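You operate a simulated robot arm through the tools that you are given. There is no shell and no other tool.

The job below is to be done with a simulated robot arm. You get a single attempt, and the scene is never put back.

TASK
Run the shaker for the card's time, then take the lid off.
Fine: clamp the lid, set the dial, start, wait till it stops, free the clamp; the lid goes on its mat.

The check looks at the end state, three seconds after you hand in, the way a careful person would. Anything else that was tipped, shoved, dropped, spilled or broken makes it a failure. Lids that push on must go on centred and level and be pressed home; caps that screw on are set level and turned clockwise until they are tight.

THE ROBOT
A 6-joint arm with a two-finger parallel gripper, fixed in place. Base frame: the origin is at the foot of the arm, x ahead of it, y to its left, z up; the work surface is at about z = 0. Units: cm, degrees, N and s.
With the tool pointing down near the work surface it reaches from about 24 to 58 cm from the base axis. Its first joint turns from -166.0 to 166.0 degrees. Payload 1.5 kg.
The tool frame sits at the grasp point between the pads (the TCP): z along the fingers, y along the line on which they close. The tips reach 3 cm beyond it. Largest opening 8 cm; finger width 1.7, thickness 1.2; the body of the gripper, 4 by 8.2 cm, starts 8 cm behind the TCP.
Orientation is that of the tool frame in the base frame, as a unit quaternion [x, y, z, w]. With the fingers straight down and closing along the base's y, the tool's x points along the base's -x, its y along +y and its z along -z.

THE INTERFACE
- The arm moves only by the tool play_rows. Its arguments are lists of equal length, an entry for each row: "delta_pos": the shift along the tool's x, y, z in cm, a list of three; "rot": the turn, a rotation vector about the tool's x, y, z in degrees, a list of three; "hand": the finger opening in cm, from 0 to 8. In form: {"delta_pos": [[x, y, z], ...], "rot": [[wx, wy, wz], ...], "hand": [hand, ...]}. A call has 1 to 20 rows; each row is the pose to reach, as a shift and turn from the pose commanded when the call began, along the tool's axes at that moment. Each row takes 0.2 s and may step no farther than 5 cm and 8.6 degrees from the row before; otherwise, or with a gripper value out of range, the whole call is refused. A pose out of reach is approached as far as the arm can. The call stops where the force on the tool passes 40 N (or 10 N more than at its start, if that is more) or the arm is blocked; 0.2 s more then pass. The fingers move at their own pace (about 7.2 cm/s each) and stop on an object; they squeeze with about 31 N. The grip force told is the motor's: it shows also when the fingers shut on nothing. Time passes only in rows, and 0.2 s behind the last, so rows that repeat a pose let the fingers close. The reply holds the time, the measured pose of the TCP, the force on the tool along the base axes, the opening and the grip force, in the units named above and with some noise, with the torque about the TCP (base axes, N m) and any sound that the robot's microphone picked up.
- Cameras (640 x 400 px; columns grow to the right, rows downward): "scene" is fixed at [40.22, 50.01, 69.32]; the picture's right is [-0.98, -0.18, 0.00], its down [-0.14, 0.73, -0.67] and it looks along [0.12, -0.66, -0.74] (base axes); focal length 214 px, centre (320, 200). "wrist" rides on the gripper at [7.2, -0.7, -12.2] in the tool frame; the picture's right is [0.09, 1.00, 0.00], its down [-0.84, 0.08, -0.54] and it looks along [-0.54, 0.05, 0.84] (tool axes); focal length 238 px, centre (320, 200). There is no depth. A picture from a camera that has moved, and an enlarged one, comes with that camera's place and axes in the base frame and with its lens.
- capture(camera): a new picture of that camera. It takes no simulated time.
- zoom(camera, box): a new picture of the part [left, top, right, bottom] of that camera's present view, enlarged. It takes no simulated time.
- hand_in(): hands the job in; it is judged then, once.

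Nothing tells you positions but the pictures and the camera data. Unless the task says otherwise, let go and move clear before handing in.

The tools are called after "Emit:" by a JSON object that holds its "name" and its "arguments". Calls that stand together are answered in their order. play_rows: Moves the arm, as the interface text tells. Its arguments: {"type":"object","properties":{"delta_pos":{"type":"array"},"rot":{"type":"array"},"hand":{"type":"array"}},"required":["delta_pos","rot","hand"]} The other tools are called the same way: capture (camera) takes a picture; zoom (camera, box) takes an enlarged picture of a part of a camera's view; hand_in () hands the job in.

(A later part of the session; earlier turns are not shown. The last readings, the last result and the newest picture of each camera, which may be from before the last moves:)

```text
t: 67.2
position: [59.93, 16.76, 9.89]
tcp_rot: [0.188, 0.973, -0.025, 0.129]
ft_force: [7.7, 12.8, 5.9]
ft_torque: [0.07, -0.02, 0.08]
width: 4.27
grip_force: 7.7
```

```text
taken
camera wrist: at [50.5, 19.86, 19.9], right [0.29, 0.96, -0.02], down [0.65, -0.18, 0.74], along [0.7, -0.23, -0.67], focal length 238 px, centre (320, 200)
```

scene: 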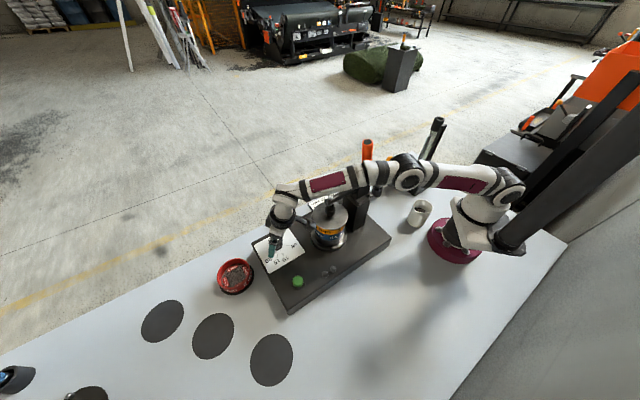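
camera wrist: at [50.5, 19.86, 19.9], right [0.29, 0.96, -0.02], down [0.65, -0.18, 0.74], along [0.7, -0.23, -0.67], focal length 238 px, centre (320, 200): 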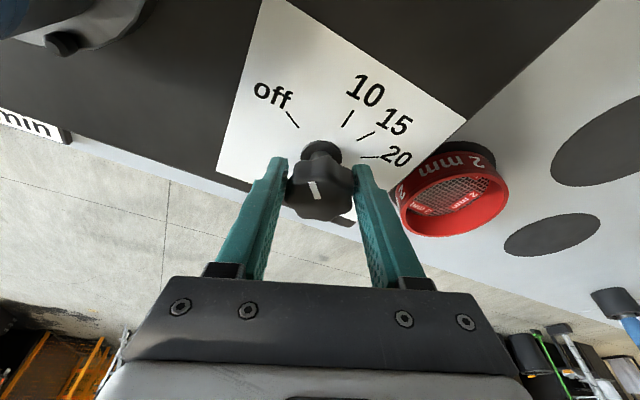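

The dial turns with the gripper. I'll continue another 20° by rolling about the tool axis.

Emit:
{"name": "play_rows", "arguments": {"delta_pos": [[0, 0.02, 0], [0, 0.03, 0], [0, 0.03, 0], [0, 0.03, 0], [0, 0.03, 0], [0, 0.03, 0], [0, 0.03, 0]], "rot": [[0, 0, 3], [0, 0, 6.5], [0, 0, 10], [0, 0, 13.5], [0, 0, 17], [0, 0, 20], [0, 0, 20]], "hand": [2, 2, 2, 2, 2, 2, 2]}}

Emit:
{"name": "capture", "arguments": {"camera": "wrist"}}

Emit:
{"name": "zoom", "arguments": {"camera": "wrist", "box": [220, 60, 440, 240]}}

```text
t: 68.8
position: [60.08, 16.55, 10.02]
tcp_rot: [0.355, 0.926, -0.002, 0.131]
ft_force: [25.0, 21.7, -8.1]
ft_torque: [-0.32, 0.2, 0.11]
width: 4.85
grip_force: 16.0
```

```text
taken
camera wrist: at [51.59, 22.02, 19.95], right [0.59, 0.81, 0.07], down [0.52, -0.44, 0.73], along [0.62, -0.4, -0.68], focal length 238 px, centre (320, 200)
```

wrist: 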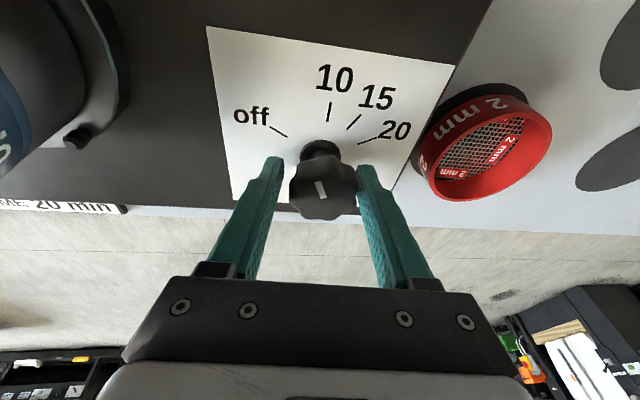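

```text
2.22 times, centred on (330, 150) of wrist
camera zoom: at [51.59, 22.02, 19.95], right [0.59, 0.81, 0.07], down [0.52, -0.44, 0.73], along [0.62, -0.4, -0.68], focal length 530 px, centre (298, 311)
```

zoom: 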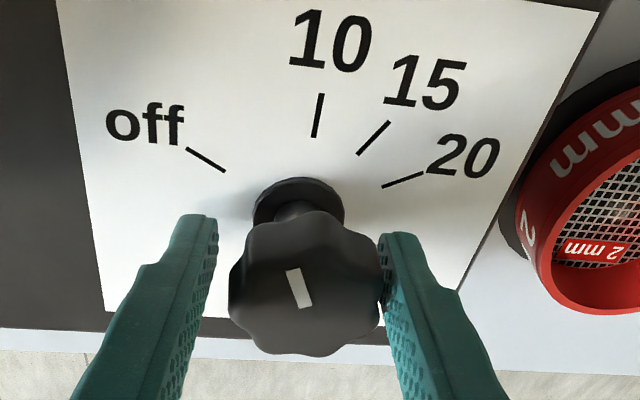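

The pointer is now at about 161°, so it has turned roughly 32°. The knob axis looks about 0.4 cm further out than I assumed, which explains the side load. I'll open, rotate back and recentre for the next bite.

Emit:
{"name": "play_rows", "arguments": {"delta_pos": [[0, 0.05, 0], [0, 0.1, 0], [0, 0.1, 0], [0, 0.1, 0]], "rot": [[0, 0, 0], [0, 0, 0], [0, 0, 0], [0, 0, 0]], "hand": [4.8, 6.5, 8, 8]}}

Emit:
{"name": "play_rows", "arguments": {"delta_pos": [[0, 0, 0], [0, 0, 0], [0, 0, 0], [0, 0, 0]], "rot": [[0, 0, -7], [0, 0, -14], [0, 0, -20], [0, 0, -20]], "hand": [8, 8, 8, 8]}}

Emit:
{"name": "play_rows", "arguments": {"delta_pos": [[-0.14, 0.0, 0.03], [-0.28, 0.0, 0.07], [-0.42, 0.0, 0.11], [-0.42, 0.0, 0.11]], "rot": [[-1.55, 0, -5.8], [-3.1, 0, -11.6], [-4.66, 0, -17.39], [-4.66, 0, -17.39]], "hand": [8, 8, 8, 8]}}

Emit:
{"name": "capture", "arguments": {"camera": "wrist"}}

Emit:
{"name": "zoom", "arguments": {"camera": "wrist", "box": [220, 60, 440, 240]}}

```text
t: 69.8
position: [60.12, 16.66, 9.67]
tcp_rot: [0.354, 0.926, -0.003, 0.13]
ft_force: [-0.6, 0.7, 0.4]
ft_torque: [0.0, -0.01, -0.02]
width: 7.99
grip_force: 0.0
```

```text
t: 70.8
position: [60.1, 16.73, 9.93]
tcp_rot: [0.188, 0.973, -0.025, 0.128]
ft_force: [0.1, 0.1, -0.1]
ft_torque: [-0.01, 0.0, 0.02]
width: 8.02
grip_force: 0.0
```

```text
t: 71.8
position: [60.55, 16.49, 10.01]
tcp_rot: [0.033, 0.991, -0.005, 0.13]
ft_force: [0.7, -0.2, 0.1]
ft_torque: [-0.03, -0.04, -0.01]
width: 8.0
grip_force: 0.1
```

```text
taken
camera wrist: at [50.47, 16.54, 19.93], right [-0.02, 1.0, -0.02], down [0.67, 0.03, 0.74], along [0.74, 0.0, -0.67], focal length 238 px, centre (320, 200)
```

wrist: 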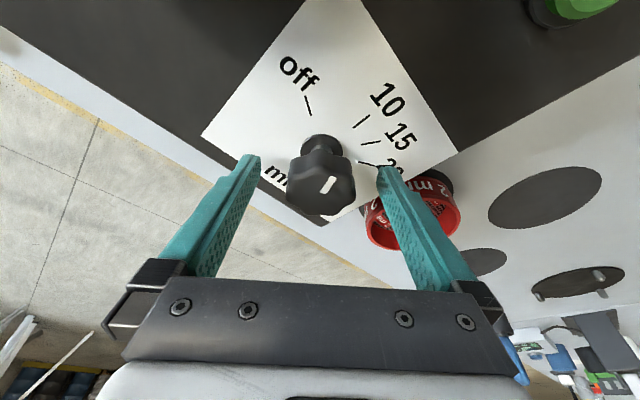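

```text
2.22 times, centred on (330, 150) of wrist
camera zoom: at [50.47, 16.54, 19.93], right [-0.02, 1.0, -0.02], down [0.67, 0.03, 0.74], along [0.74, 0.0, -0.67], focal length 530 px, centre (298, 311)
```

zoom: 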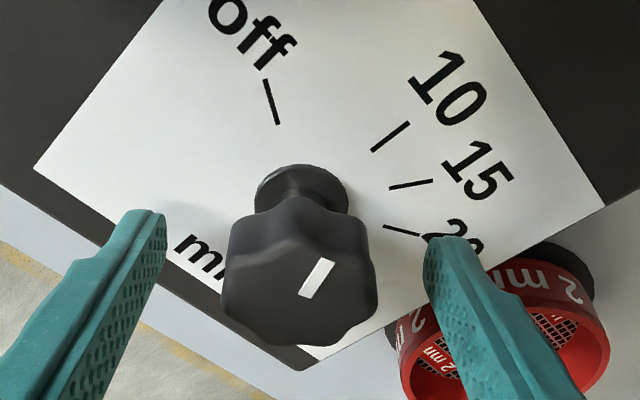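

The pointer is now at about 153°, about 40° turned, and the knob is well centred. Second bite: grip and turn about 38° more.

Emit:
{"name": "play_rows", "arguments": {"delta_pos": [[0, 0, 0], [0, 0, 0], [0, 0, 0], [0, 0, 0], [0, 0, 0]], "rot": [[0, 0, 0], [0, 0, 0], [0, 0, 0], [0, 0, 0], [0, 0, 0]], "hand": [6, 4.8, 4.2, 3.5, 2.5]}}

Emit:
{"name": "play_rows", "arguments": {"delta_pos": [[0, 0.023, 0], [0, 0.047, 0], [0, 0.07, 0], [0, 0.093, 0], [-0.01, 0.116, 0], [-0.01, 0.14, 0], [-0.01, 0.14, 0]], "rot": [[0.776, 0, 2.9], [1.553, 0, 5.8], [2.33, 0, 8.69], [3.1, 0, 11.59], [3.88, 0, 14.49], [4.66, 0, 17.39], [4.66, 0, 17.39]], "hand": [2.5, 2.5, 2.5, 2.5, 2.5, 2.5, 2.5]}}

```text
t: 73.0
position: [60.58, 16.57, 9.96]
tcp_rot: [0.034, 0.991, -0.005, 0.13]
ft_force: [1.8, 4.6, -1.6]
ft_torque: [-0.21, 0.02, 0.0]
width: 4.17
grip_force: 45.1
```

```text
t: 74.6
position: [60.54, 16.47, 10.05]
tcp_rot: [0.189, 0.973, -0.026, 0.129]
ft_force: [-8.2, -19.0, 13.4]
ft_torque: [0.91, 0.61, 0.01]
width: 4.14
grip_force: 45.1
```

I have a firm 45 N grip. I'll ease the small side load and roll another 20°.

Emit:
{"name": "play_rows", "arguments": {"delta_pos": [[0, -0.04, 0], [0, -0.07, 0], [0, -0.07, 0], [0, -0.07, 0], [0, -0.07, 0], [0, -0.06, 0], [0, -0.05, 0], [0, -0.05, 0]], "rot": [[0, 0, 0], [0, 0, 3], [0, 0, 6.5], [0, 0, 10], [0, 0, 13.5], [0, 0, 17], [0, 0, 20], [0, 0, 20]], "hand": [2.5, 2.5, 2.5, 2.5, 2.5, 2.5, 2.5, 2.5]}}

Emit:
{"name": "capture", "arguments": {"camera": "wrist"}}

Emit:
{"name": "zoom", "arguments": {"camera": "wrist", "box": [220, 60, 440, 240]}}

```text
t: 76.6
position: [60.57, 16.59, 9.81]
tcp_rot: [0.356, 0.925, -0.003, 0.13]
ft_force: [-5.0, -2.9, 4.8]
ft_torque: [-0.41, 0.48, 0.02]
width: 4.3
grip_force: 45.0
stopped in row 8: the force on the tool passed its limit at 41 N (the readings are from after the stop); the commanded pose is now the measured one
```

```text
taken
camera wrist: at [52.09, 22.03, 19.89], right [0.59, 0.8, 0.06], down [0.52, -0.44, 0.73], along [0.62, -0.4, -0.68], focal length 238 px, centre (320, 200)
```

wrist: 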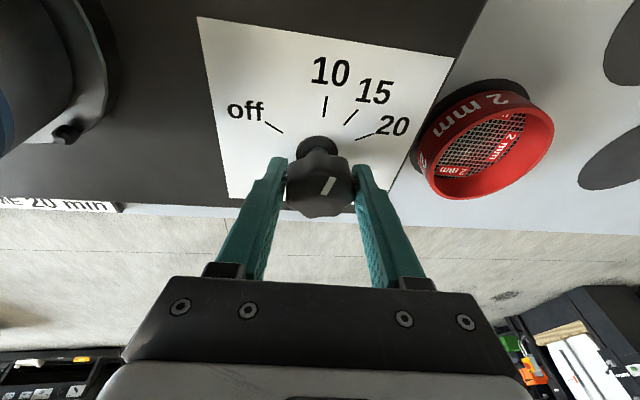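

```text
2.22 times, centred on (330, 150) of wrist
camera zoom: at [52.09, 22.03, 19.89], right [0.59, 0.8, 0.06], down [0.52, -0.44, 0.73], along [0.62, -0.4, -0.68], focal length 530 px, centre (298, 311)
```

zoom: 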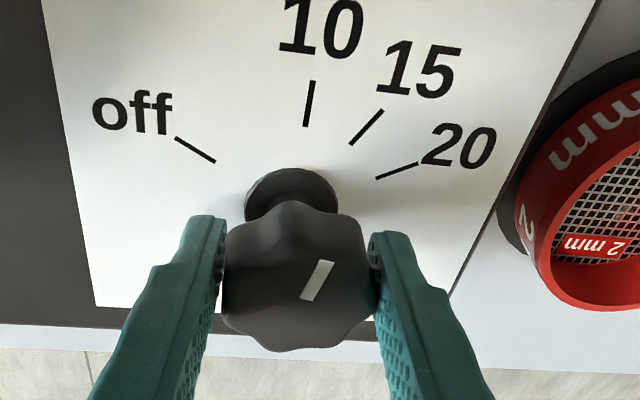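

The pointer is at about 122°, between 10 and 15. Third bite: release, rotate back and regrip.

Emit:
{"name": "play_rows", "arguments": {"delta_pos": [[0, 0, 0], [0, 0, 0], [0, 0, 0], [0, 0, 0]], "rot": [[0, 0, 0], [0, 0, 0], [0, 0, 0], [0, 0, 0]], "hand": [4.6, 6.5, 8, 8]}}

Emit:
{"name": "play_rows", "arguments": {"delta_pos": [[0, 0, 0], [0, 0, 0], [0, 0, 0], [0, 0, 0]], "rot": [[0, 0, -7], [0, 0, -14], [0, 0, -20], [0, 0, -20]], "hand": [8, 8, 8, 8]}}

Emit:
{"name": "play_rows", "arguments": {"delta_pos": [[0.0, -0.03, 0.0], [0.0, -0.06, 0.0], [0.0, -0.1, 0.0], [0, -0.1, 0.0]], "rot": [[-1.55, 0, -5.8], [-3.1, 0, -11.6], [-4.66, 0, -17.39], [-4.66, 0, -17.39]], "hand": [8, 8, 8, 8]}}

Emit:
{"name": "zoom", "arguments": {"camera": "wrist", "box": [220, 60, 440, 240]}}

```text
t: 77.6
position: [60.51, 16.49, 9.96]
tcp_rot: [0.356, 0.926, -0.003, 0.129]
ft_force: [-0.1, -0.4, -0.5]
ft_torque: [0.01, 0.01, -0.03]
width: 8.0
grip_force: 0.1
```

```text
t: 78.6
position: [60.3, 16.66, 9.85]
tcp_rot: [0.189, 0.973, -0.026, 0.127]
ft_force: [0.2, -0.1, -0.5]
ft_torque: [0.0, -0.02, -0.03]
width: 7.99
grip_force: 0.1
```

```text
t: 79.6
position: [60.43, 16.54, 9.76]
tcp_rot: [0.034, 0.991, -0.005, 0.129]
ft_force: [1.1, 0.8, -0.3]
ft_torque: [0.02, -0.01, 0.03]
width: 8.02
grip_force: 0.1
```

```text
2.22 times, centred on (330, 150) of wrist
camera zoom: at [50.39, 16.56, 19.73], right [-0.02, 1.0, -0.02], down [0.67, 0.03, 0.74], along [0.74, 0.0, -0.67], focal length 530 px, centre (298, 311)
```

zoom: 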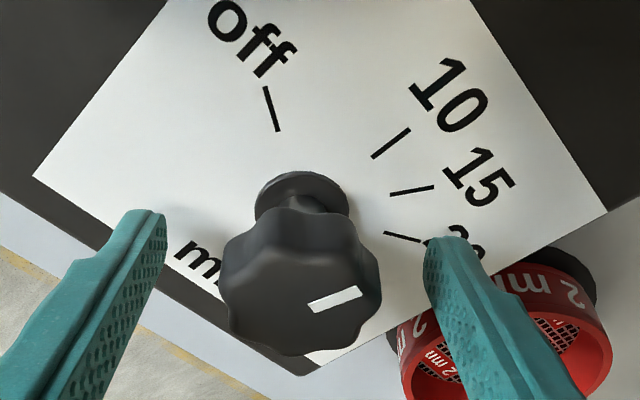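

The pointer is at about 116°, which leaves roughly 38°. I'll grip and turn again, watching the pointer.

Emit:
{"name": "play_rows", "arguments": {"delta_pos": [[-0.04, 0, -0.14], [-0.04, 0, -0.14], [-0.04, 0, -0.14], [-0.04, 0, -0.14], [-0.04, 0, -0.14]], "rot": [[0, 0, 0], [0, 0, 0], [0, 0, 0], [0, 0, 0], [0, 0, 0]], "hand": [6, 4.8, 4.2, 3.5, 2.5]}}

Emit:
{"name": "play_rows", "arguments": {"delta_pos": [[0, 0.015, 0], [0, 0.03, 0], [0, 0.045, 0], [0, 0.06, 0], [0, 0.075, 0], [0, 0.09, 0], [0, 0.09, 0]], "rot": [[0.776, 0, 2.9], [1.553, 0, 5.8], [2.33, 0, 8.69], [3.1, 0, 11.59], [3.88, 0, 14.49], [4.66, 0, 17.39], [4.66, 0, 17.39]], "hand": [2.5, 2.5, 2.5, 2.5, 2.5, 2.5, 2.5]}}

Emit:
{"name": "zoom", "arguments": {"camera": "wrist", "box": [220, 60, 440, 240]}}

```text
t: 80.8
position: [60.42, 16.51, 9.96]
tcp_rot: [0.034, 0.991, -0.005, 0.13]
ft_force: [2.1, 11.7, -1.1]
ft_torque: [-0.28, -0.01, 0.0]
width: 4.2
grip_force: 43.5
```

```text
t: 81.8
position: [60.44, 16.54, 9.99]
tcp_rot: [0.124, 0.984, -0.017, 0.13]
ft_force: [8.9, 3.3, -6.7]
ft_torque: [0.35, 0.21, 0.02]
width: 4.2
grip_force: 44.6
stopped in row 4: the force on the tool passed its limit at 41 N (the readings are from after the stop); the commanded pose is now the measured one
```

```text
2.22 times, centred on (330, 150) of wrist
camera zoom: at [50.57, 18.46, 19.91], right [0.16, 0.99, -0.03], down [0.67, -0.09, 0.74], along [0.73, -0.14, -0.67], focal length 530 px, centre (298, 311)
```

zoom: 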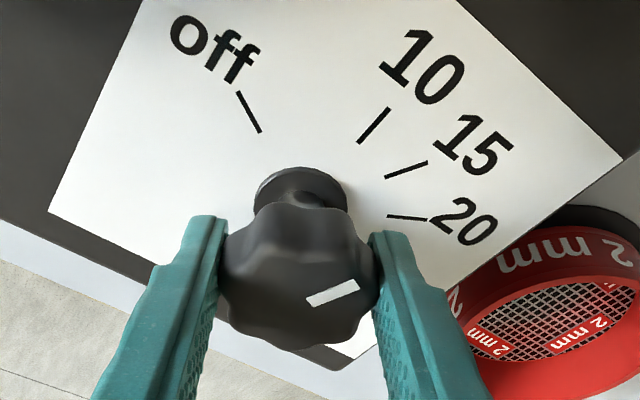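

A brief force stop came at about 10° of turn. I'll continue from here.

Emit:
{"name": "play_rows", "arguments": {"delta_pos": [[0, 0.0, 0], [0, 0.01, 0], [0, 0.02, 0], [0, 0.03, 0], [0, 0.03, 0]], "rot": [[0.5, 0, 1.93], [1.03, 0, 3.86], [1.55, 0, 5.8], [2.07, 0, 7.73], [2.07, 0, 7.73]], "hand": [2.5, 2.5, 2.5, 2.5, 2.5]}}

Emit:
{"name": "play_rows", "arguments": {"delta_pos": [[0, 0, 0], [0, 0, 0], [0, 0, 0], [0, 0, 0], [0, 0, 0], [0, 0, 0], [0, 0, 0]], "rot": [[0, 0, 2.5], [0, 0, 5], [0, 0, 7.5], [0, 0, 10], [0, 0, 12.5], [0, 0, 15], [0, 0, 15]], "hand": [2.5, 2.5, 2.5, 2.5, 2.5, 2.5, 2.5]}}

Emit:
{"name": "zoom", "arguments": {"camera": "wrist", "box": [220, 60, 440, 240]}}

```text
t: 82.7
position: [60.45, 16.58, 9.93]
tcp_rot: [0.183, 0.974, -0.025, 0.129]
ft_force: [8.0, 2.4, -4.5]
ft_torque: [0.47, 0.18, 0.0]
width: 4.18
grip_force: 45.2
stopped in row 4: the force on the tool passed its limit at 41 N (the readings are from after the stop); the commanded pose is now the measured one
```

```text
t: 84.3
position: [60.29, 16.61, 10.05]
tcp_rot: [0.309, 0.942, -0.008, 0.132]
ft_force: [7.8, 13.5, 2.9]
ft_torque: [-0.87, 0.27, 0.02]
width: 4.31
grip_force: 44.9
```

```text
2.22 times, centred on (330, 150) of wrist
camera zoom: at [51.54, 21.41, 19.97], right [0.51, 0.86, 0.04], down [0.56, -0.37, 0.74], along [0.65, -0.35, -0.67], focal length 530 px, centre (298, 311)
```

zoom: 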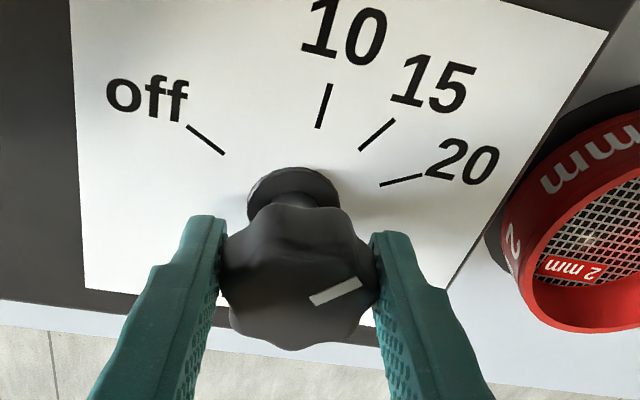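

The pointer is at about 85° and the 20 tick is at about 78°, so it needs around 7° more.

Emit:
{"name": "play_rows", "arguments": {"delta_pos": [[0, 0.02, 0], [0, 0.03, 0], [0, 0.03, 0], [0, 0.03, 0]], "rot": [[0, 0, 2], [0, 0, 4.5], [0, 0, 7], [0, 0, 7]], "hand": [2.5, 2.5, 2.5, 2.5]}}

Emit:
{"name": "zoom", "arguments": {"camera": "wrist", "box": [220, 60, 440, 240]}}

```text
t: 85.3
position: [60.46, 16.53, 9.9]
tcp_rot: [0.365, 0.921, 0.0, 0.132]
ft_force: [13.3, 12.6, 1.9]
ft_torque: [-0.83, 0.11, 0.08]
width: 4.35
grip_force: 45.1
```

```text
2.22 times, centred on (330, 150) of wrist
camera zoom: at [52.03, 22.14, 19.95], right [0.61, 0.79, 0.08], down [0.5, -0.46, 0.73], along [0.62, -0.41, -0.67], focal length 530 px, centre (298, 311)
```

zoom: 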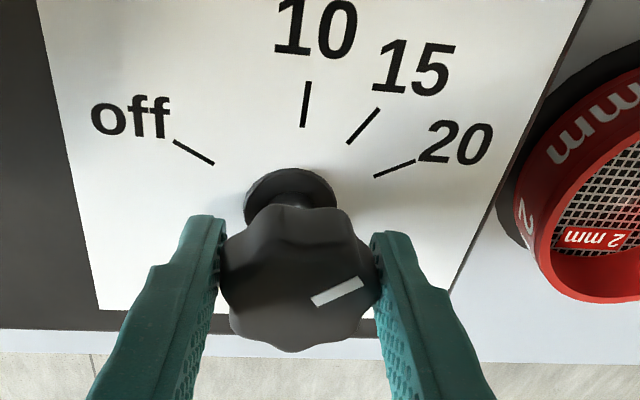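

Seen through the same camera, the pointer direction (about 75°) matches the 20 tick (about 75.5°). I'll release and check that it stays.

Emit:
{"name": "play_rows", "arguments": {"delta_pos": [[0, 0, 0], [0, 0, 0], [0, 0, 0], [0, 0, 0]], "rot": [[0, 0, 0], [0, 0, 0], [0, 0, 0], [0, 0, 0]], "hand": [4.6, 6.5, 8, 8]}}

Emit:
{"name": "zoom", "arguments": {"camera": "wrist", "box": [220, 60, 440, 240]}}

Emit:
{"name": "zoom", "arguments": {"camera": "scene", "box": [245, 215, 325, 295]}}

```text
t: 86.3
position: [60.45, 16.72, 9.94]
tcp_rot: [0.366, 0.921, 0.001, 0.131]
ft_force: [0.2, -0.8, 0.3]
ft_torque: [0.0, 0.01, 0.02]
width: 8.01
grip_force: 0.1
```

```text
2.22 times, centred on (330, 150) of wrist
camera zoom: at [52.01, 22.13, 19.94], right [0.61, 0.79, 0.07], down [0.5, -0.46, 0.73], along [0.61, -0.41, -0.68], focal length 530 px, centre (298, 311)
```

zoom: 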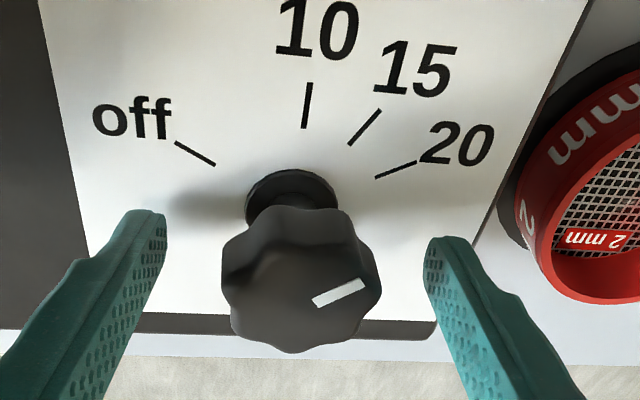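

```text
5.00 times, centred on (285, 255) of scene
camera zoom: at [40.22, 50.01, 69.32], right [-0.98, -0.18, 0.0], down [-0.14, 0.73, -0.67], along [0.12, -0.66, -0.74], focal length 1072 px, centre (495, -75)
```

zoom: 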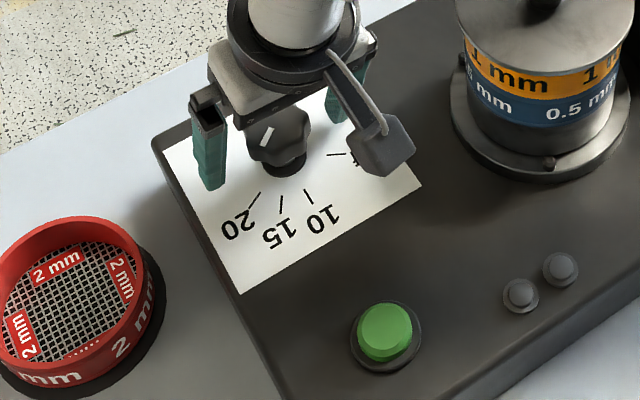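

I'll zoom in tighter from both cameras to check the alignment precisely.

Emit:
{"name": "zoom", "arguments": {"camera": "scene", "box": [263, 228, 303, 268]}}

Emit:
{"name": "zoom", "arguments": {"camera": "wrist", "box": [280, 110, 410, 210]}}

```text
10.00 times, centred on (283, 248) of scene
camera zoom: at [40.22, 50.01, 69.32], right [-0.98, -0.18, 0.0], down [-0.14, 0.73, -0.67], along [0.12, -0.66, -0.74], focal length 2145 px, centre (690, -280)
```

zoom: 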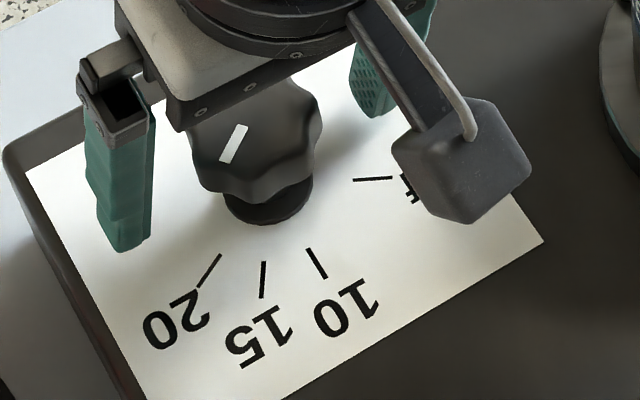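

```text
4.00 times, centred on (345, 160) of wrist
camera zoom: at [52.01, 22.13, 19.94], right [0.61, 0.79, 0.07], down [0.5, -0.46, 0.73], along [0.61, -0.41, -0.68], focal length 953 px, centre (220, 360)
```

zoom: 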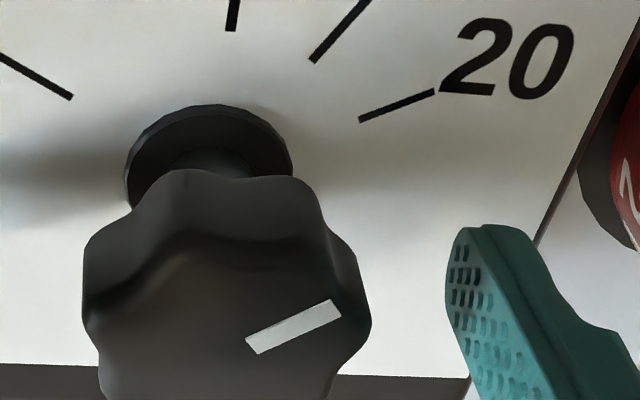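

The tighter zoom shows the pointer still about 10° short of the 20 mark, at roughly 18 min. I'll back the roll off 15°, regrip and turn about 11° more.

Emit:
{"name": "play_rows", "arguments": {"delta_pos": [[0, 0, 0], [0, 0, 0], [0, 0, 0], [0, 0, 0]], "rot": [[0, 0, -5], [0, 0, -10], [0, 0, -16], [0, 0, -16]], "hand": [8, 8, 8, 8]}}

Emit:
{"name": "play_rows", "arguments": {"delta_pos": [[0, 0, 0], [0, 0, 0], [0, 0, 0], [0, 0, 0], [0, 0, 0]], "rot": [[0, 0, 0], [0, 0, 0], [0, 0, 0], [0, 0, 0], [0, 0, 0]], "hand": [6, 4.8, 4.2, 3.5, 2.5]}}

Emit:
{"name": "zoom", "arguments": {"camera": "scene", "box": [263, 228, 303, 268]}}

Emit:
{"name": "zoom", "arguments": {"camera": "wrist", "box": [280, 110, 410, 210]}}

```text
t: 87.3
position: [60.4, 16.51, 10.03]
tcp_rot: [0.233, 0.963, -0.018, 0.131]
ft_force: [0.1, 0.5, 0.3]
ft_torque: [0.03, -0.02, -0.01]
width: 7.97
grip_force: 0.1
```

```text
t: 88.5
position: [60.41, 16.59, 10.13]
tcp_rot: [0.233, 0.963, -0.018, 0.131]
ft_force: [-0.9, -5.0, 1.7]
ft_torque: [-0.54, 0.67, -0.02]
width: 4.19
grip_force: 45.0
```

```text
10.00 times, centred on (283, 248) of scene
camera zoom: at [40.22, 50.01, 69.32], right [-0.98, -0.18, 0.0], down [-0.14, 0.73, -0.67], along [0.12, -0.66, -0.74], focal length 2145 px, centre (690, -280)
```

zoom: 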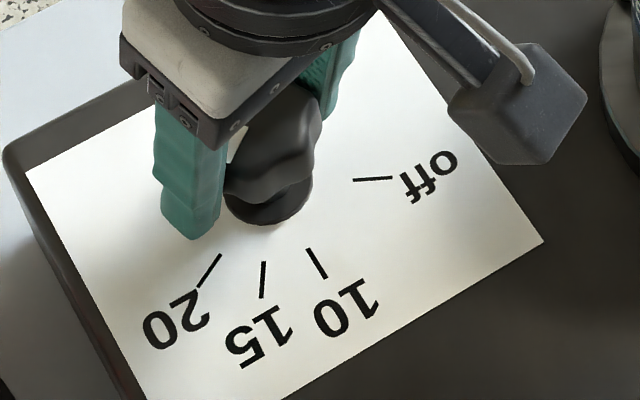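

```text
4.00 times, centred on (345, 160) of wrist
camera zoom: at [51.08, 20.4, 19.91], right [0.37, 0.93, 0.0], down [0.62, -0.25, 0.74], along [0.69, -0.28, -0.67], focal length 953 px, centre (220, 360)
```

zoom: 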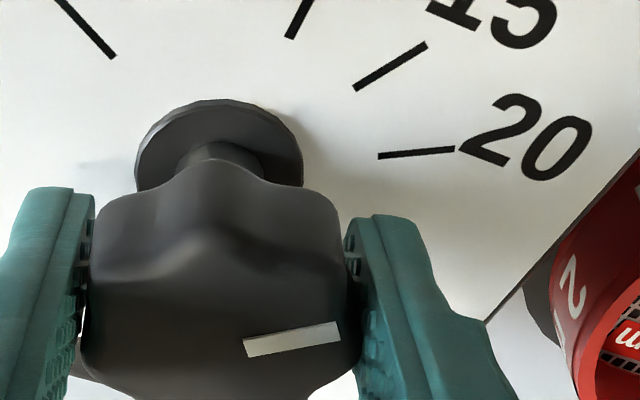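

The pointer is about 9° short of the 20 tick. I'll turn 10°.

Emit:
{"name": "play_rows", "arguments": {"delta_pos": [[0, 0, 0], [0, 0, 0], [0, 0, 0], [0, 0, 0], [0, 0, 0]], "rot": [[0, 0, 2.5], [0, 0, 5], [0, 0, 7.5], [0, 0, 10], [0, 0, 10]], "hand": [2.5, 2.5, 2.5, 2.5, 2.5]}}

Emit:
{"name": "zoom", "arguments": {"camera": "wrist", "box": [280, 110, 410, 210]}}

```text
t: 89.7
position: [60.39, 16.53, 10.04]
tcp_rot: [0.317, 0.939, -0.006, 0.131]
ft_force: [-22.1, -6.4, 24.2]
ft_torque: [-0.97, 0.64, -0.04]
width: 4.28
grip_force: 44.5
```

```text
4.00 times, centred on (345, 160) of wrist
camera zoom: at [51.65, 21.52, 19.9], right [0.53, 0.85, 0.05], down [0.55, -0.39, 0.74], along [0.65, -0.36, -0.67], focal length 953 px, centre (220, 360)
```

zoom: 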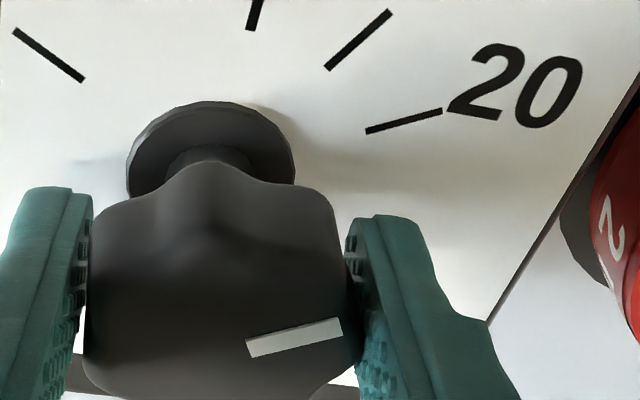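

The pointer now reads about 73° against the tick at about 74°, so it is aligned. I'll release and check with the scene camera.

Emit:
{"name": "play_rows", "arguments": {"delta_pos": [[0, 0, 0], [0, 0, 0], [0, 0, 0], [0, 0, 0]], "rot": [[0, 0, 0], [0, 0, 0], [0, 0, 0], [0, 0, 0]], "hand": [4.6, 6.5, 8, 8]}}

Emit:
{"name": "zoom", "arguments": {"camera": "scene", "box": [263, 228, 303, 268]}}

Emit:
{"name": "zoom", "arguments": {"camera": "wrist", "box": [280, 110, 410, 210]}}

```text
t: 90.7
position: [60.45, 16.61, 9.82]
tcp_rot: [0.317, 0.939, -0.007, 0.13]
ft_force: [0.4, -0.9, -0.4]
ft_torque: [-0.01, 0.01, 0.02]
width: 8.0
grip_force: 0.0
```

```text
10.00 times, centred on (283, 248) of scene
camera zoom: at [40.22, 50.01, 69.32], right [-0.98, -0.18, 0.0], down [-0.14, 0.73, -0.67], along [0.12, -0.66, -0.74], focal length 2145 px, centre (690, -280)
```

zoom: 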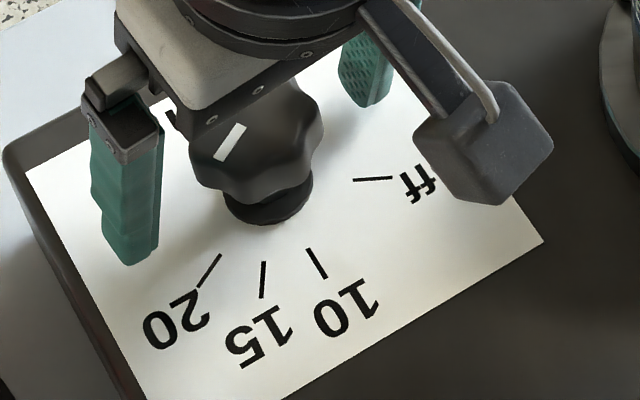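

```text
4.00 times, centred on (345, 160) of wrist
camera zoom: at [51.66, 21.5, 19.8], right [0.52, 0.85, 0.05], down [0.55, -0.38, 0.74], along [0.65, -0.36, -0.67], focal length 953 px, centre (220, 360)
```

zoom: 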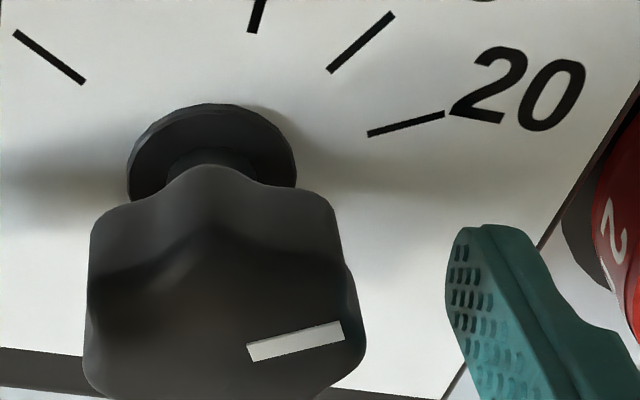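

The pointer is now exactly parallel to the 20 tick in the scene view, so the dial is set. I'll rise off the dial and go to the green button at about (51, 27).

Emit:
{"name": "play_rows", "arguments": {"delta_pos": [[-0.6, 0.17, -2.3], [-1.16, 0.33, -4.5], [-1.74, 0.5, -6.76], [-1.74, 0.5, -6.76]], "rot": [[0, 0, 0], [0, 0, 0], [0, 0, -8], [0, 0, -16]], "hand": [8, 8, 8, 8]}}

Emit:
{"name": "play_rows", "arguments": {"delta_pos": [[1.54, 0.78, -0.41], [3.09, 1.56, -0.83], [4.63, 2.34, -1.24], [6.18, 3.12, -1.66], [7.72, 3.9, -2.07], [9.26, 4.68, -2.48], [10.8, 5.45, -2.9], [12.35, 6.23, -3.31], [12.35, 6.23, -3.31]], "rot": [[-1.585, 0, -5.91], [-3.17, 0, -11.83], [-4.755, 0, -17.74], [-6.34, 0, -23.65], [-7.925, 0, -29.56], [-9.51, 0, -35.48], [-11.1, 0, -41.4], [-12.68, 0, -47.3], [-12.68, 0, -47.3]], "hand": [8, 6, 4, 2, 0, 0, 0, 0, 0]}}

Emit:
{"name": "capture", "arguments": {"camera": "wrist"}}

Emit:
{"name": "capture", "arguments": {"camera": "scene"}}

```text
t: 91.7
position: [59.79, 16.47, 16.75]
tcp_rot: [0.182, 0.975, -0.025, 0.128]
ft_force: [0.2, -0.1, 0.6]
ft_torque: [0.01, 0.01, 0.02]
width: 8.0
grip_force: 0.0
out of reach, approached as far as the arm can: row 3, 4
```

```text
t: 93.7
position: [55.45, 29.48, 18.24]
tcp_rot: [-0.227, 0.965, 0.028, 0.126]
ft_force: [0.2, -0.3, -0.1]
ft_torque: [-0.04, -0.02, 0.0]
width: 0.0
grip_force: 21.9
out of reach, approached as far as the arm can: row 1, 2, 3, 4, 5, 6, 7, 8, 9
```

```text
taken
camera wrist: at [46.79, 24.47, 28.24], right [-0.52, 0.85, -0.03], down [0.56, 0.37, 0.74], along [0.64, 0.37, -0.67], focal length 238 px, centre (320, 200)
```

wrist: 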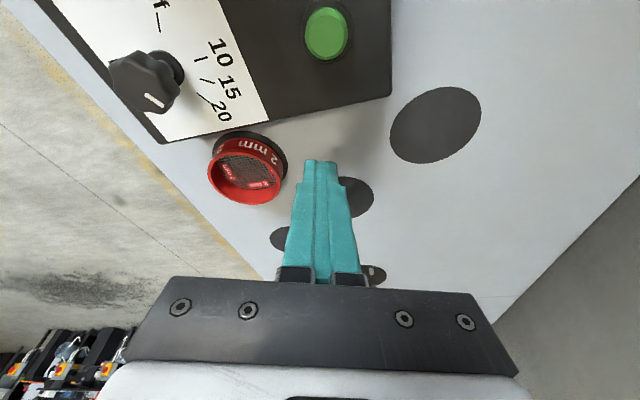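

```text
taken
```

scene: 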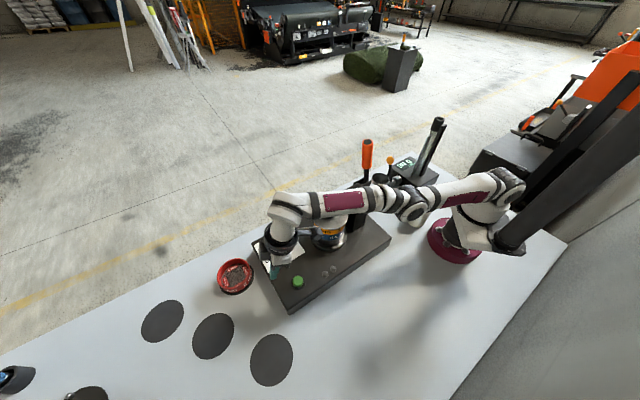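

The solver got stuck at full stretch during that sweep, but nothing was touched. I'll move inward to above the button.

Emit:
{"name": "play_rows", "arguments": {"delta_pos": [[1.5, 0, 0.1], [3, -0.05, 0.2], [4.5, -0.08, 0.35], [5.91, -0.1, 0.49], [5.91, -0.1, 0.49]], "rot": [[0, 0, 0], [0, 0, 0], [0, 0, 0], [0, 0, 0], [0, 0, 0]], "hand": [0, 0, 0, 0, 0]}}

Emit:
{"name": "capture", "arguments": {"camera": "wrist"}}

Emit:
{"name": "zoom", "arguments": {"camera": "scene", "box": [230, 170, 370, 310]}}

```text
t: 94.9
position: [55.79, 29.39, 17.34]
tcp_rot: [-0.238, 0.963, 0.03, 0.127]
ft_force: [-0.1, 0.1, -0.2]
ft_torque: [0.01, 0.02, 0.02]
width: 0.0
grip_force: 21.6
out of reach, approached as far as the arm can: row 1, 2, 3, 4, 5
```

```text
taken
camera wrist: at [47.18, 24.22, 27.21], right [-0.54, 0.84, -0.03], down [0.56, 0.38, 0.74], along [0.63, 0.39, -0.67], focal length 238 px, centre (320, 200)
```

wrist: 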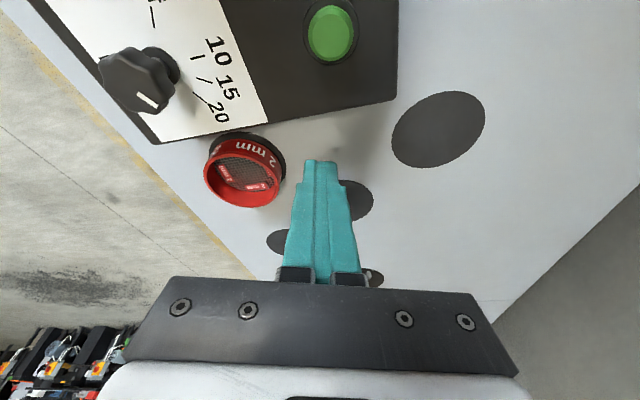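

```text
2.86 times, centred on (300, 240) of scene
camera zoom: at [40.22, 50.01, 69.32], right [-0.98, -0.18, 0.0], down [-0.14, 0.73, -0.67], along [0.12, -0.66, -0.74], focal length 613 px, centre (377, 86)
```

zoom: 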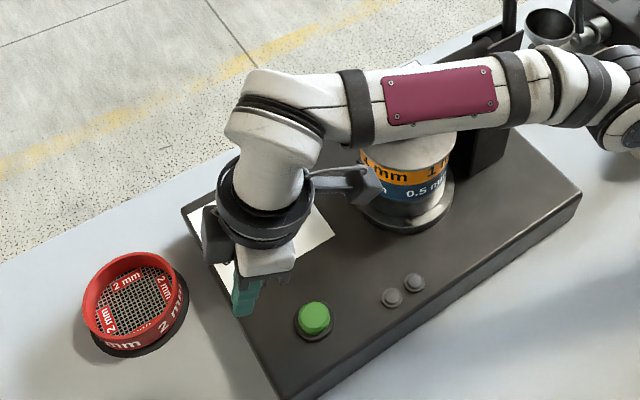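

The arm is at the stretched singularity. Moving straight down a little should let the elbow bend again; there is free space under the tips here.

Emit:
{"name": "play_rows", "arguments": {"delta_pos": [[0.13, 0, 0.48], [0.26, 0, 0.97], [0.39, 0, 1.45], [0.52, 0, 1.93], [0.65, 0, 2.41], [0.78, 0, 2.9], [0.78, 0, 2.9]], "rot": [[0, 0, 0], [0, 0, 0], [0, 0, 0], [0, 0, 0], [0, 0, 0], [0, 0, 0], [0, 0, 0]], "hand": [0, 0, 0, 0, 0, 0, 0]}}

```text
t: 96.5
position: [56.1, 29.67, 14.05]
tcp_rot: [-0.238, 0.962, 0.031, 0.126]
ft_force: [0.0, -0.3, 0.2]
ft_torque: [0.01, -0.01, 0.03]
width: 0.0
grip_force: 21.3
out of reach, approached as far as the arm can: row 3, 5, 6, 7
```

It moved down but is still near full stretch. I'll try inward in small steps combined with a slight descent.

Emit:
{"name": "play_rows", "arguments": {"delta_pos": [[0.3, 0, 0.1], [0.6, 0, 0.2], [0.9, 0, 0.3], [1.2, 0, 0.4], [1.6, 0, 0.4], [2.0, 0, 0.4], [2.5, 0, 0.4], [3.0, 0, 0.3], [3.5, 0, 0.2], [4, 0, 0.1], [4.5, 0, 0], [5, 0, -0.2]], "rot": [[0, 0, 0], [0, 0, 0], [0, 0, 0], [0, 0, 0], [0, 0, 0], [0, 0, 0], [0, 0, 0], [0, 0, 0], [0, 0, 0], [0, 0, 0], [0, 0, 0], [0, 0, 0]], "hand": [0, 0, 0, 0, 0, 0, 0, 0, 0, 0, 0, 0]}}

Emit:
{"name": "capture", "arguments": {"camera": "wrist"}}

```text
t: 99.1
position: [55.93, 30.06, 13.33]
tcp_rot: [-0.238, 0.963, 0.031, 0.126]
ft_force: [0.7, 0.4, -0.3]
ft_torque: [0.02, -0.01, 0.0]
width: 0.01
grip_force: 21.3
out of reach, approached as far as the arm can: row 1, 2, 3, 4, 5, 6, 7, 8, 9, 10, 11, 12
```

```text
taken
camera wrist: at [47.47, 24.83, 23.3], right [-0.54, 0.84, -0.03], down [0.56, 0.38, 0.74], along [0.63, 0.39, -0.67], focal length 238 px, centre (320, 200)
```

wrist: 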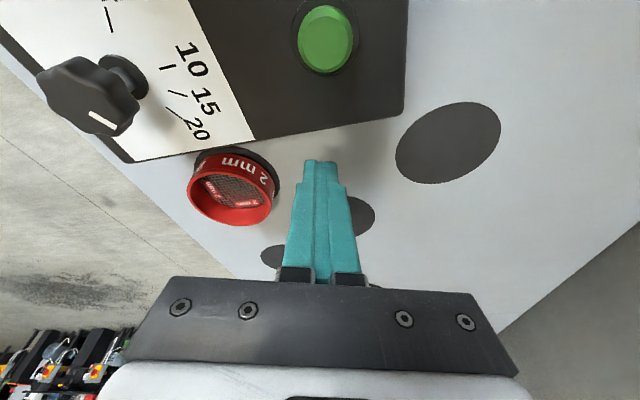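

The radial direction is locked, but swinging the tool from tilted to vertical about the wrist should bend the elbow. I'll command the tool to vertical with the TCP swinging inward.

Emit:
{"name": "play_rows", "arguments": {"delta_pos": [[1.27, 0, -0.07], [2.53, 0, -0.14], [3.8, 0, -0.21], [5.06, 0, -0.28], [6.33, 0, -0.35], [6.33, 0, -0.35]], "rot": [[0, 3, 0], [0, 6, 0], [0, 9, 0], [0, 12, 0], [0, 15, 0], [0, 15, 0]], "hand": [0, 0, 0, 0, 0, 0]}}

Emit:
{"name": "capture", "arguments": {"camera": "wrist"}}

```text
t: 100.5
position: [50.96, 27.41, 12.18]
tcp_rot: [-0.239, 0.971, -0.002, -0.001]
ft_force: [0.7, -0.4, 0.3]
ft_torque: [0.01, 0.0, 0.01]
width: 0.01
grip_force: 21.5
out of reach, approached as far as the arm can: row 5, 6
```

```text
taken
camera wrist: at [44.92, 23.48, 24.45], right [-0.54, 0.84, 0.0], down [0.71, 0.46, 0.54], along [0.45, 0.29, -0.84], focal length 238 px, centre (320, 200)
```

wrist: 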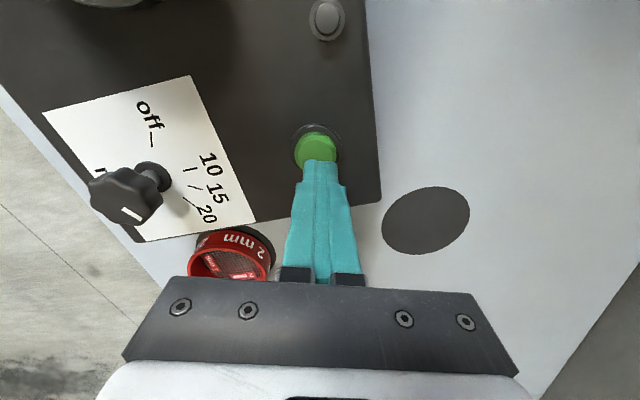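

The closed fingertips are right above the green button. I'll shift inward slightly and press down gently.

Emit:
{"name": "play_rows", "arguments": {"delta_pos": [[0.2, 0, 0.4], [0.35, -0.1, 0.8], [0.35, -0.15, 1.1], [0.35, -0.15, 1.3], [0.35, -0.15, 1.5], [0.35, -0.15, 1.65]], "rot": [[0, 0, 0], [0, 0, 0], [0, 0, 0], [0, 0, 0], [0, 0, 0], [0, 0, 0]], "hand": [0, 0, 0, 0, 0, 0]}}

Emit:
{"name": "capture", "arguments": {"camera": "wrist"}}

Emit:
{"name": "zoom", "arguments": {"camera": "scene", "box": [255, 230, 335, 310]}}

```text
t: 101.9
position: [51.05, 27.14, 10.76]
tcp_rot: [-0.239, 0.971, -0.001, -0.001]
ft_force: [1.1, -0.5, -0.2]
ft_torque: [0.01, -0.02, 0.02]
width: 0.0
grip_force: 21.5
out of reach, approached as far as the arm can: row 2, 3, 4, 5, 6
```

```text
taken
camera wrist: at [45.11, 23.38, 23.0], right [-0.54, 0.84, 0.0], down [0.71, 0.46, 0.54], along [0.45, 0.29, -0.84], focal length 238 px, centre (320, 200)
```

wrist: 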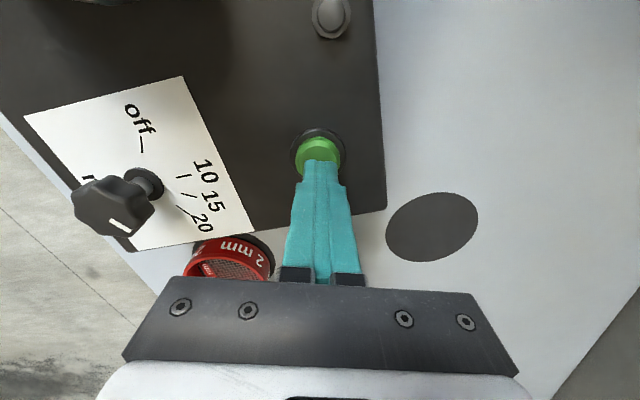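

```text
5.00 times, centred on (295, 270) of scene
camera zoom: at [40.22, 50.01, 69.32], right [-0.98, -0.18, 0.0], down [-0.14, 0.73, -0.67], along [0.12, -0.66, -0.74], focal length 1072 px, centre (445, -150)
```

zoom: 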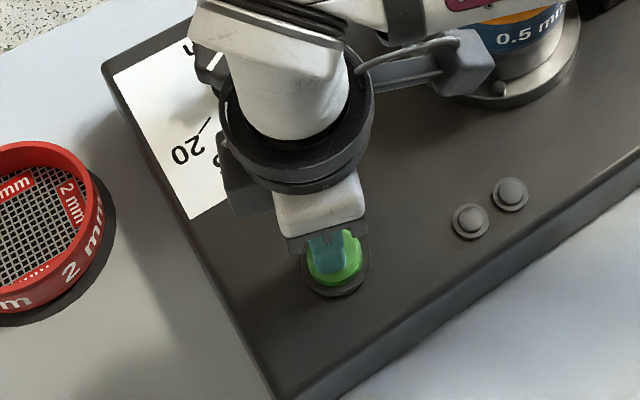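

The tips are right on the button centre, with no contact yet. I'll press straight down.

Emit:
{"name": "play_rows", "arguments": {"delta_pos": [[0, 0, 0.15], [0, 0, 0.3], [0, 0, 0.45], [0, 0, 0.6], [0, 0, 0.75], [0, 0, 0.9]], "rot": [[0, 0, 0], [0, 0, 0], [0, 0, 0], [0, 0, 0], [0, 0, 0], [0, 0, 0]], "hand": [0, 0, 0, 0, 0, 0]}}

Emit:
{"name": "zoom", "arguments": {"camera": "scene", "box": [255, 210, 355, 310]}}

```text
t: 103.3
position: [51.15, 27.35, 9.89]
tcp_rot: [-0.238, 0.971, -0.001, 0.002]
ft_force: [-3.6, -5.5, 14.4]
ft_torque: [-0.15, 0.12, -0.01]
width: 0.0
grip_force: 21.0
heard: click
```

```text
4.00 times, centred on (305, 260) of scene
camera zoom: at [40.22, 50.01, 69.32], right [-0.98, -0.18, 0.0], down [-0.14, 0.73, -0.67], along [0.12, -0.66, -0.74], focal length 858 px, centre (380, -40)
```

zoom: 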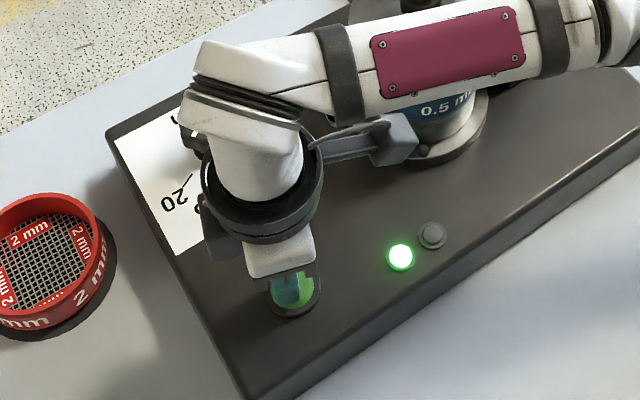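

A click was heard and the green lamp is lit, so the shaker is running. I'll lift off, then swing the tool inward to get away from full stretch.

Emit:
{"name": "play_rows", "arguments": {"delta_pos": [[0, 0, -0.4], [0, 0, -0.8], [0, 0, -1.2], [0, 0, -1.6], [0, 0, -2.0]], "rot": [[0, 0, 0], [0, 0, 0], [0, 0, 0], [0, 0, 0], [0, 0, 0]], "hand": [0, 0, 0, 0, 0]}}

Emit:
{"name": "play_rows", "arguments": {"delta_pos": [[1.14, 0, -0.15], [2.28, 0, -0.3], [3.42, 0, -0.45], [4.56, 0, -0.7], [6, 0, -1], [6, 0, -1]], "rot": [[0, 3, 0], [0, 6, 0], [0, 9, 0], [0, 12, 0], [0, 15, 0], [0, 15, 0]], "hand": [0, 0, 0, 0, 0, 0]}}

Emit:
{"name": "capture", "arguments": {"camera": "scene"}}

```text
t: 104.5
position: [51.09, 27.17, 11.84]
tcp_rot: [-0.24, 0.971, 0.0, 0.0]
ft_force: [0.4, -1.0, 0.0]
ft_torque: [0.04, 0.02, -0.02]
width: 0.01
grip_force: 21.1
```

```text
t: 105.9
position: [45.81, 24.64, 12.76]
tcp_rot: [-0.237, 0.963, -0.032, -0.126]
ft_force: [-1.3, 0.4, -0.2]
ft_torque: [0.04, 0.01, 0.02]
width: 0.0
grip_force: 21.3
```

```text
taken
```

scene: 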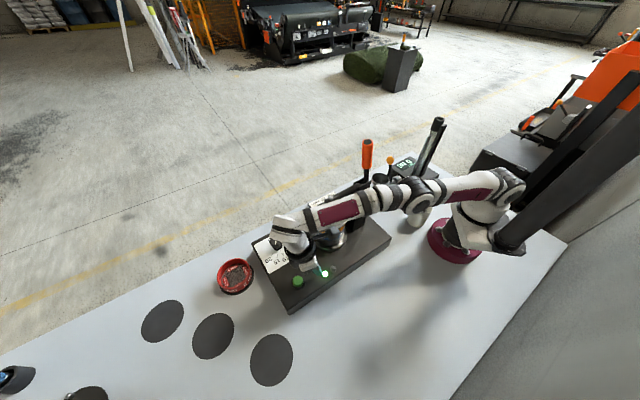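

The arm is free again. I'll retract to a waiting pose and watch the shaker.

Emit:
{"name": "play_rows", "arguments": {"delta_pos": [[1.83, 0.43, -2.66], [3.66, 0.87, -5.31], [5.5, 1.3, -7.97], [7.33, 1.74, -10.6], [9.16, 2.17, -13.28], [9.16, 2.17, -13.28]], "rot": [[0, -3, 0], [0, -6, 0], [0, -9, 0], [0, -12, 0], [0, -15, 0], [0, -15, 0]], "hand": [0, 0, 0, 0, 0, 0]}}

Emit:
{"name": "zoom", "arguments": {"camera": "scene", "box": [250, 140, 410, 310]}}

Emit:
{"name": "zoom", "arguments": {"camera": "scene", "box": [263, 228, 303, 268]}}

```text
t: 107.3
position: [39.87, 23.82, 27.96]
tcp_rot: [-0.239, 0.971, -0.001, 0.001]
ft_force: [-0.1, 0.0, -1.4]
ft_torque: [0.01, -0.01, 0.01]
width: 0.0
grip_force: 21.0
```

```text
2.35 times, centred on (330, 225) of scene
camera zoom: at [40.22, 50.01, 69.32], right [-0.98, -0.18, 0.0], down [-0.14, 0.73, -0.67], along [0.12, -0.66, -0.74], focal length 505 px, centre (296, 141)
```

zoom: 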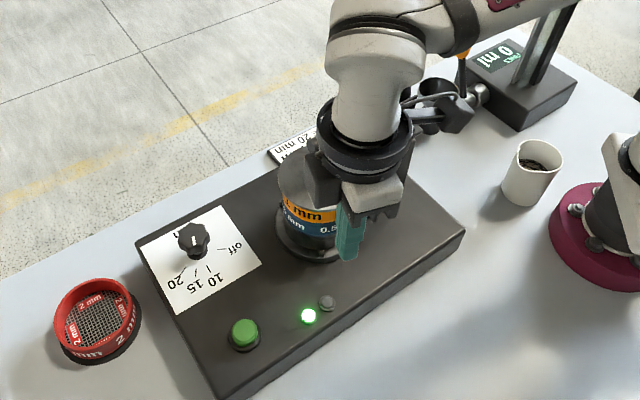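

```text
10.00 times, centred on (283, 248) of scene
camera zoom: at [40.22, 50.01, 69.32], right [-0.98, -0.18, 0.0], down [-0.14, 0.73, -0.67], along [0.12, -0.66, -0.74], focal length 2145 px, centre (690, -280)
```

zoom: 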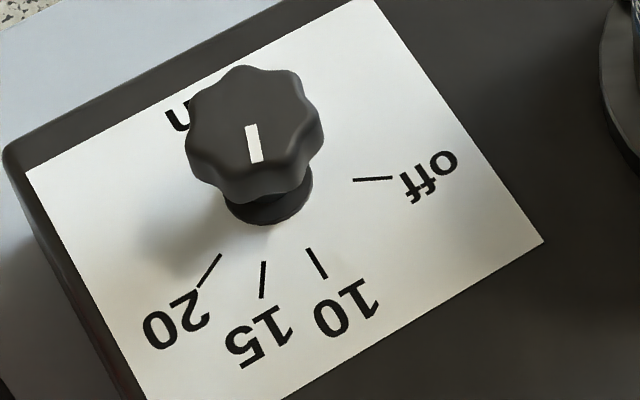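

The dial is counting down, from 20 to about 14 in 4 s. While it runs I'll move high over toward the clamp handle without touching anything.

Emit:
{"name": "play_rows", "arguments": {"delta_pos": [[2.13, -1.1, -3.2], [4.26, -2.2, -6.4], [6.4, -3.3, -9.6], [8.5, -4.4, -12.8], [10.65, -5.5, -16.04], [10.65, -5.5, -16.04]], "rot": [[0, 0, -3.4], [0, 0, -6.7], [0, 0, -10.1], [0, 0, -13.4], [0, 0, -16.8], [0, 0, -16.8]], "hand": [2, 4, 6, 8, 8, 8]}}

Emit:
{"name": "zoom", "arguments": {"camera": "scene", "box": [250, 140, 410, 310]}}

```text
t: 108.7
position: [32.74, 14.24, 43.55]
tcp_rot: [-0.379, 0.926, -0.001, 0.001]
ft_force: [-0.4, -0.5, 0.0]
ft_torque: [-0.02, 0.02, 0.03]
width: 8.01
grip_force: 0.1
```

```text
2.35 times, centred on (330, 225) of scene
camera zoom: at [40.22, 50.01, 69.32], right [-0.98, -0.18, 0.0], down [-0.14, 0.73, -0.67], along [0.12, -0.66, -0.74], focal length 505 px, centre (296, 141)
```

zoom: 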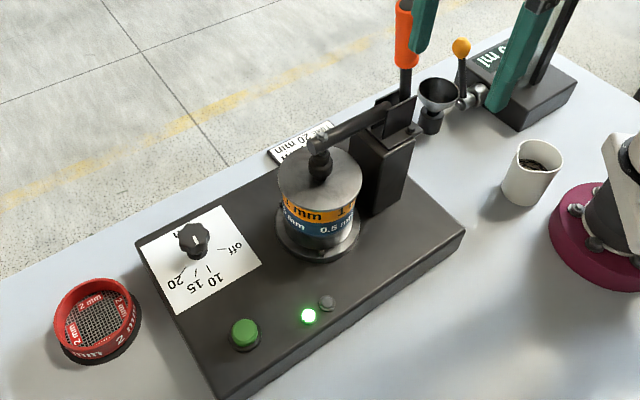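

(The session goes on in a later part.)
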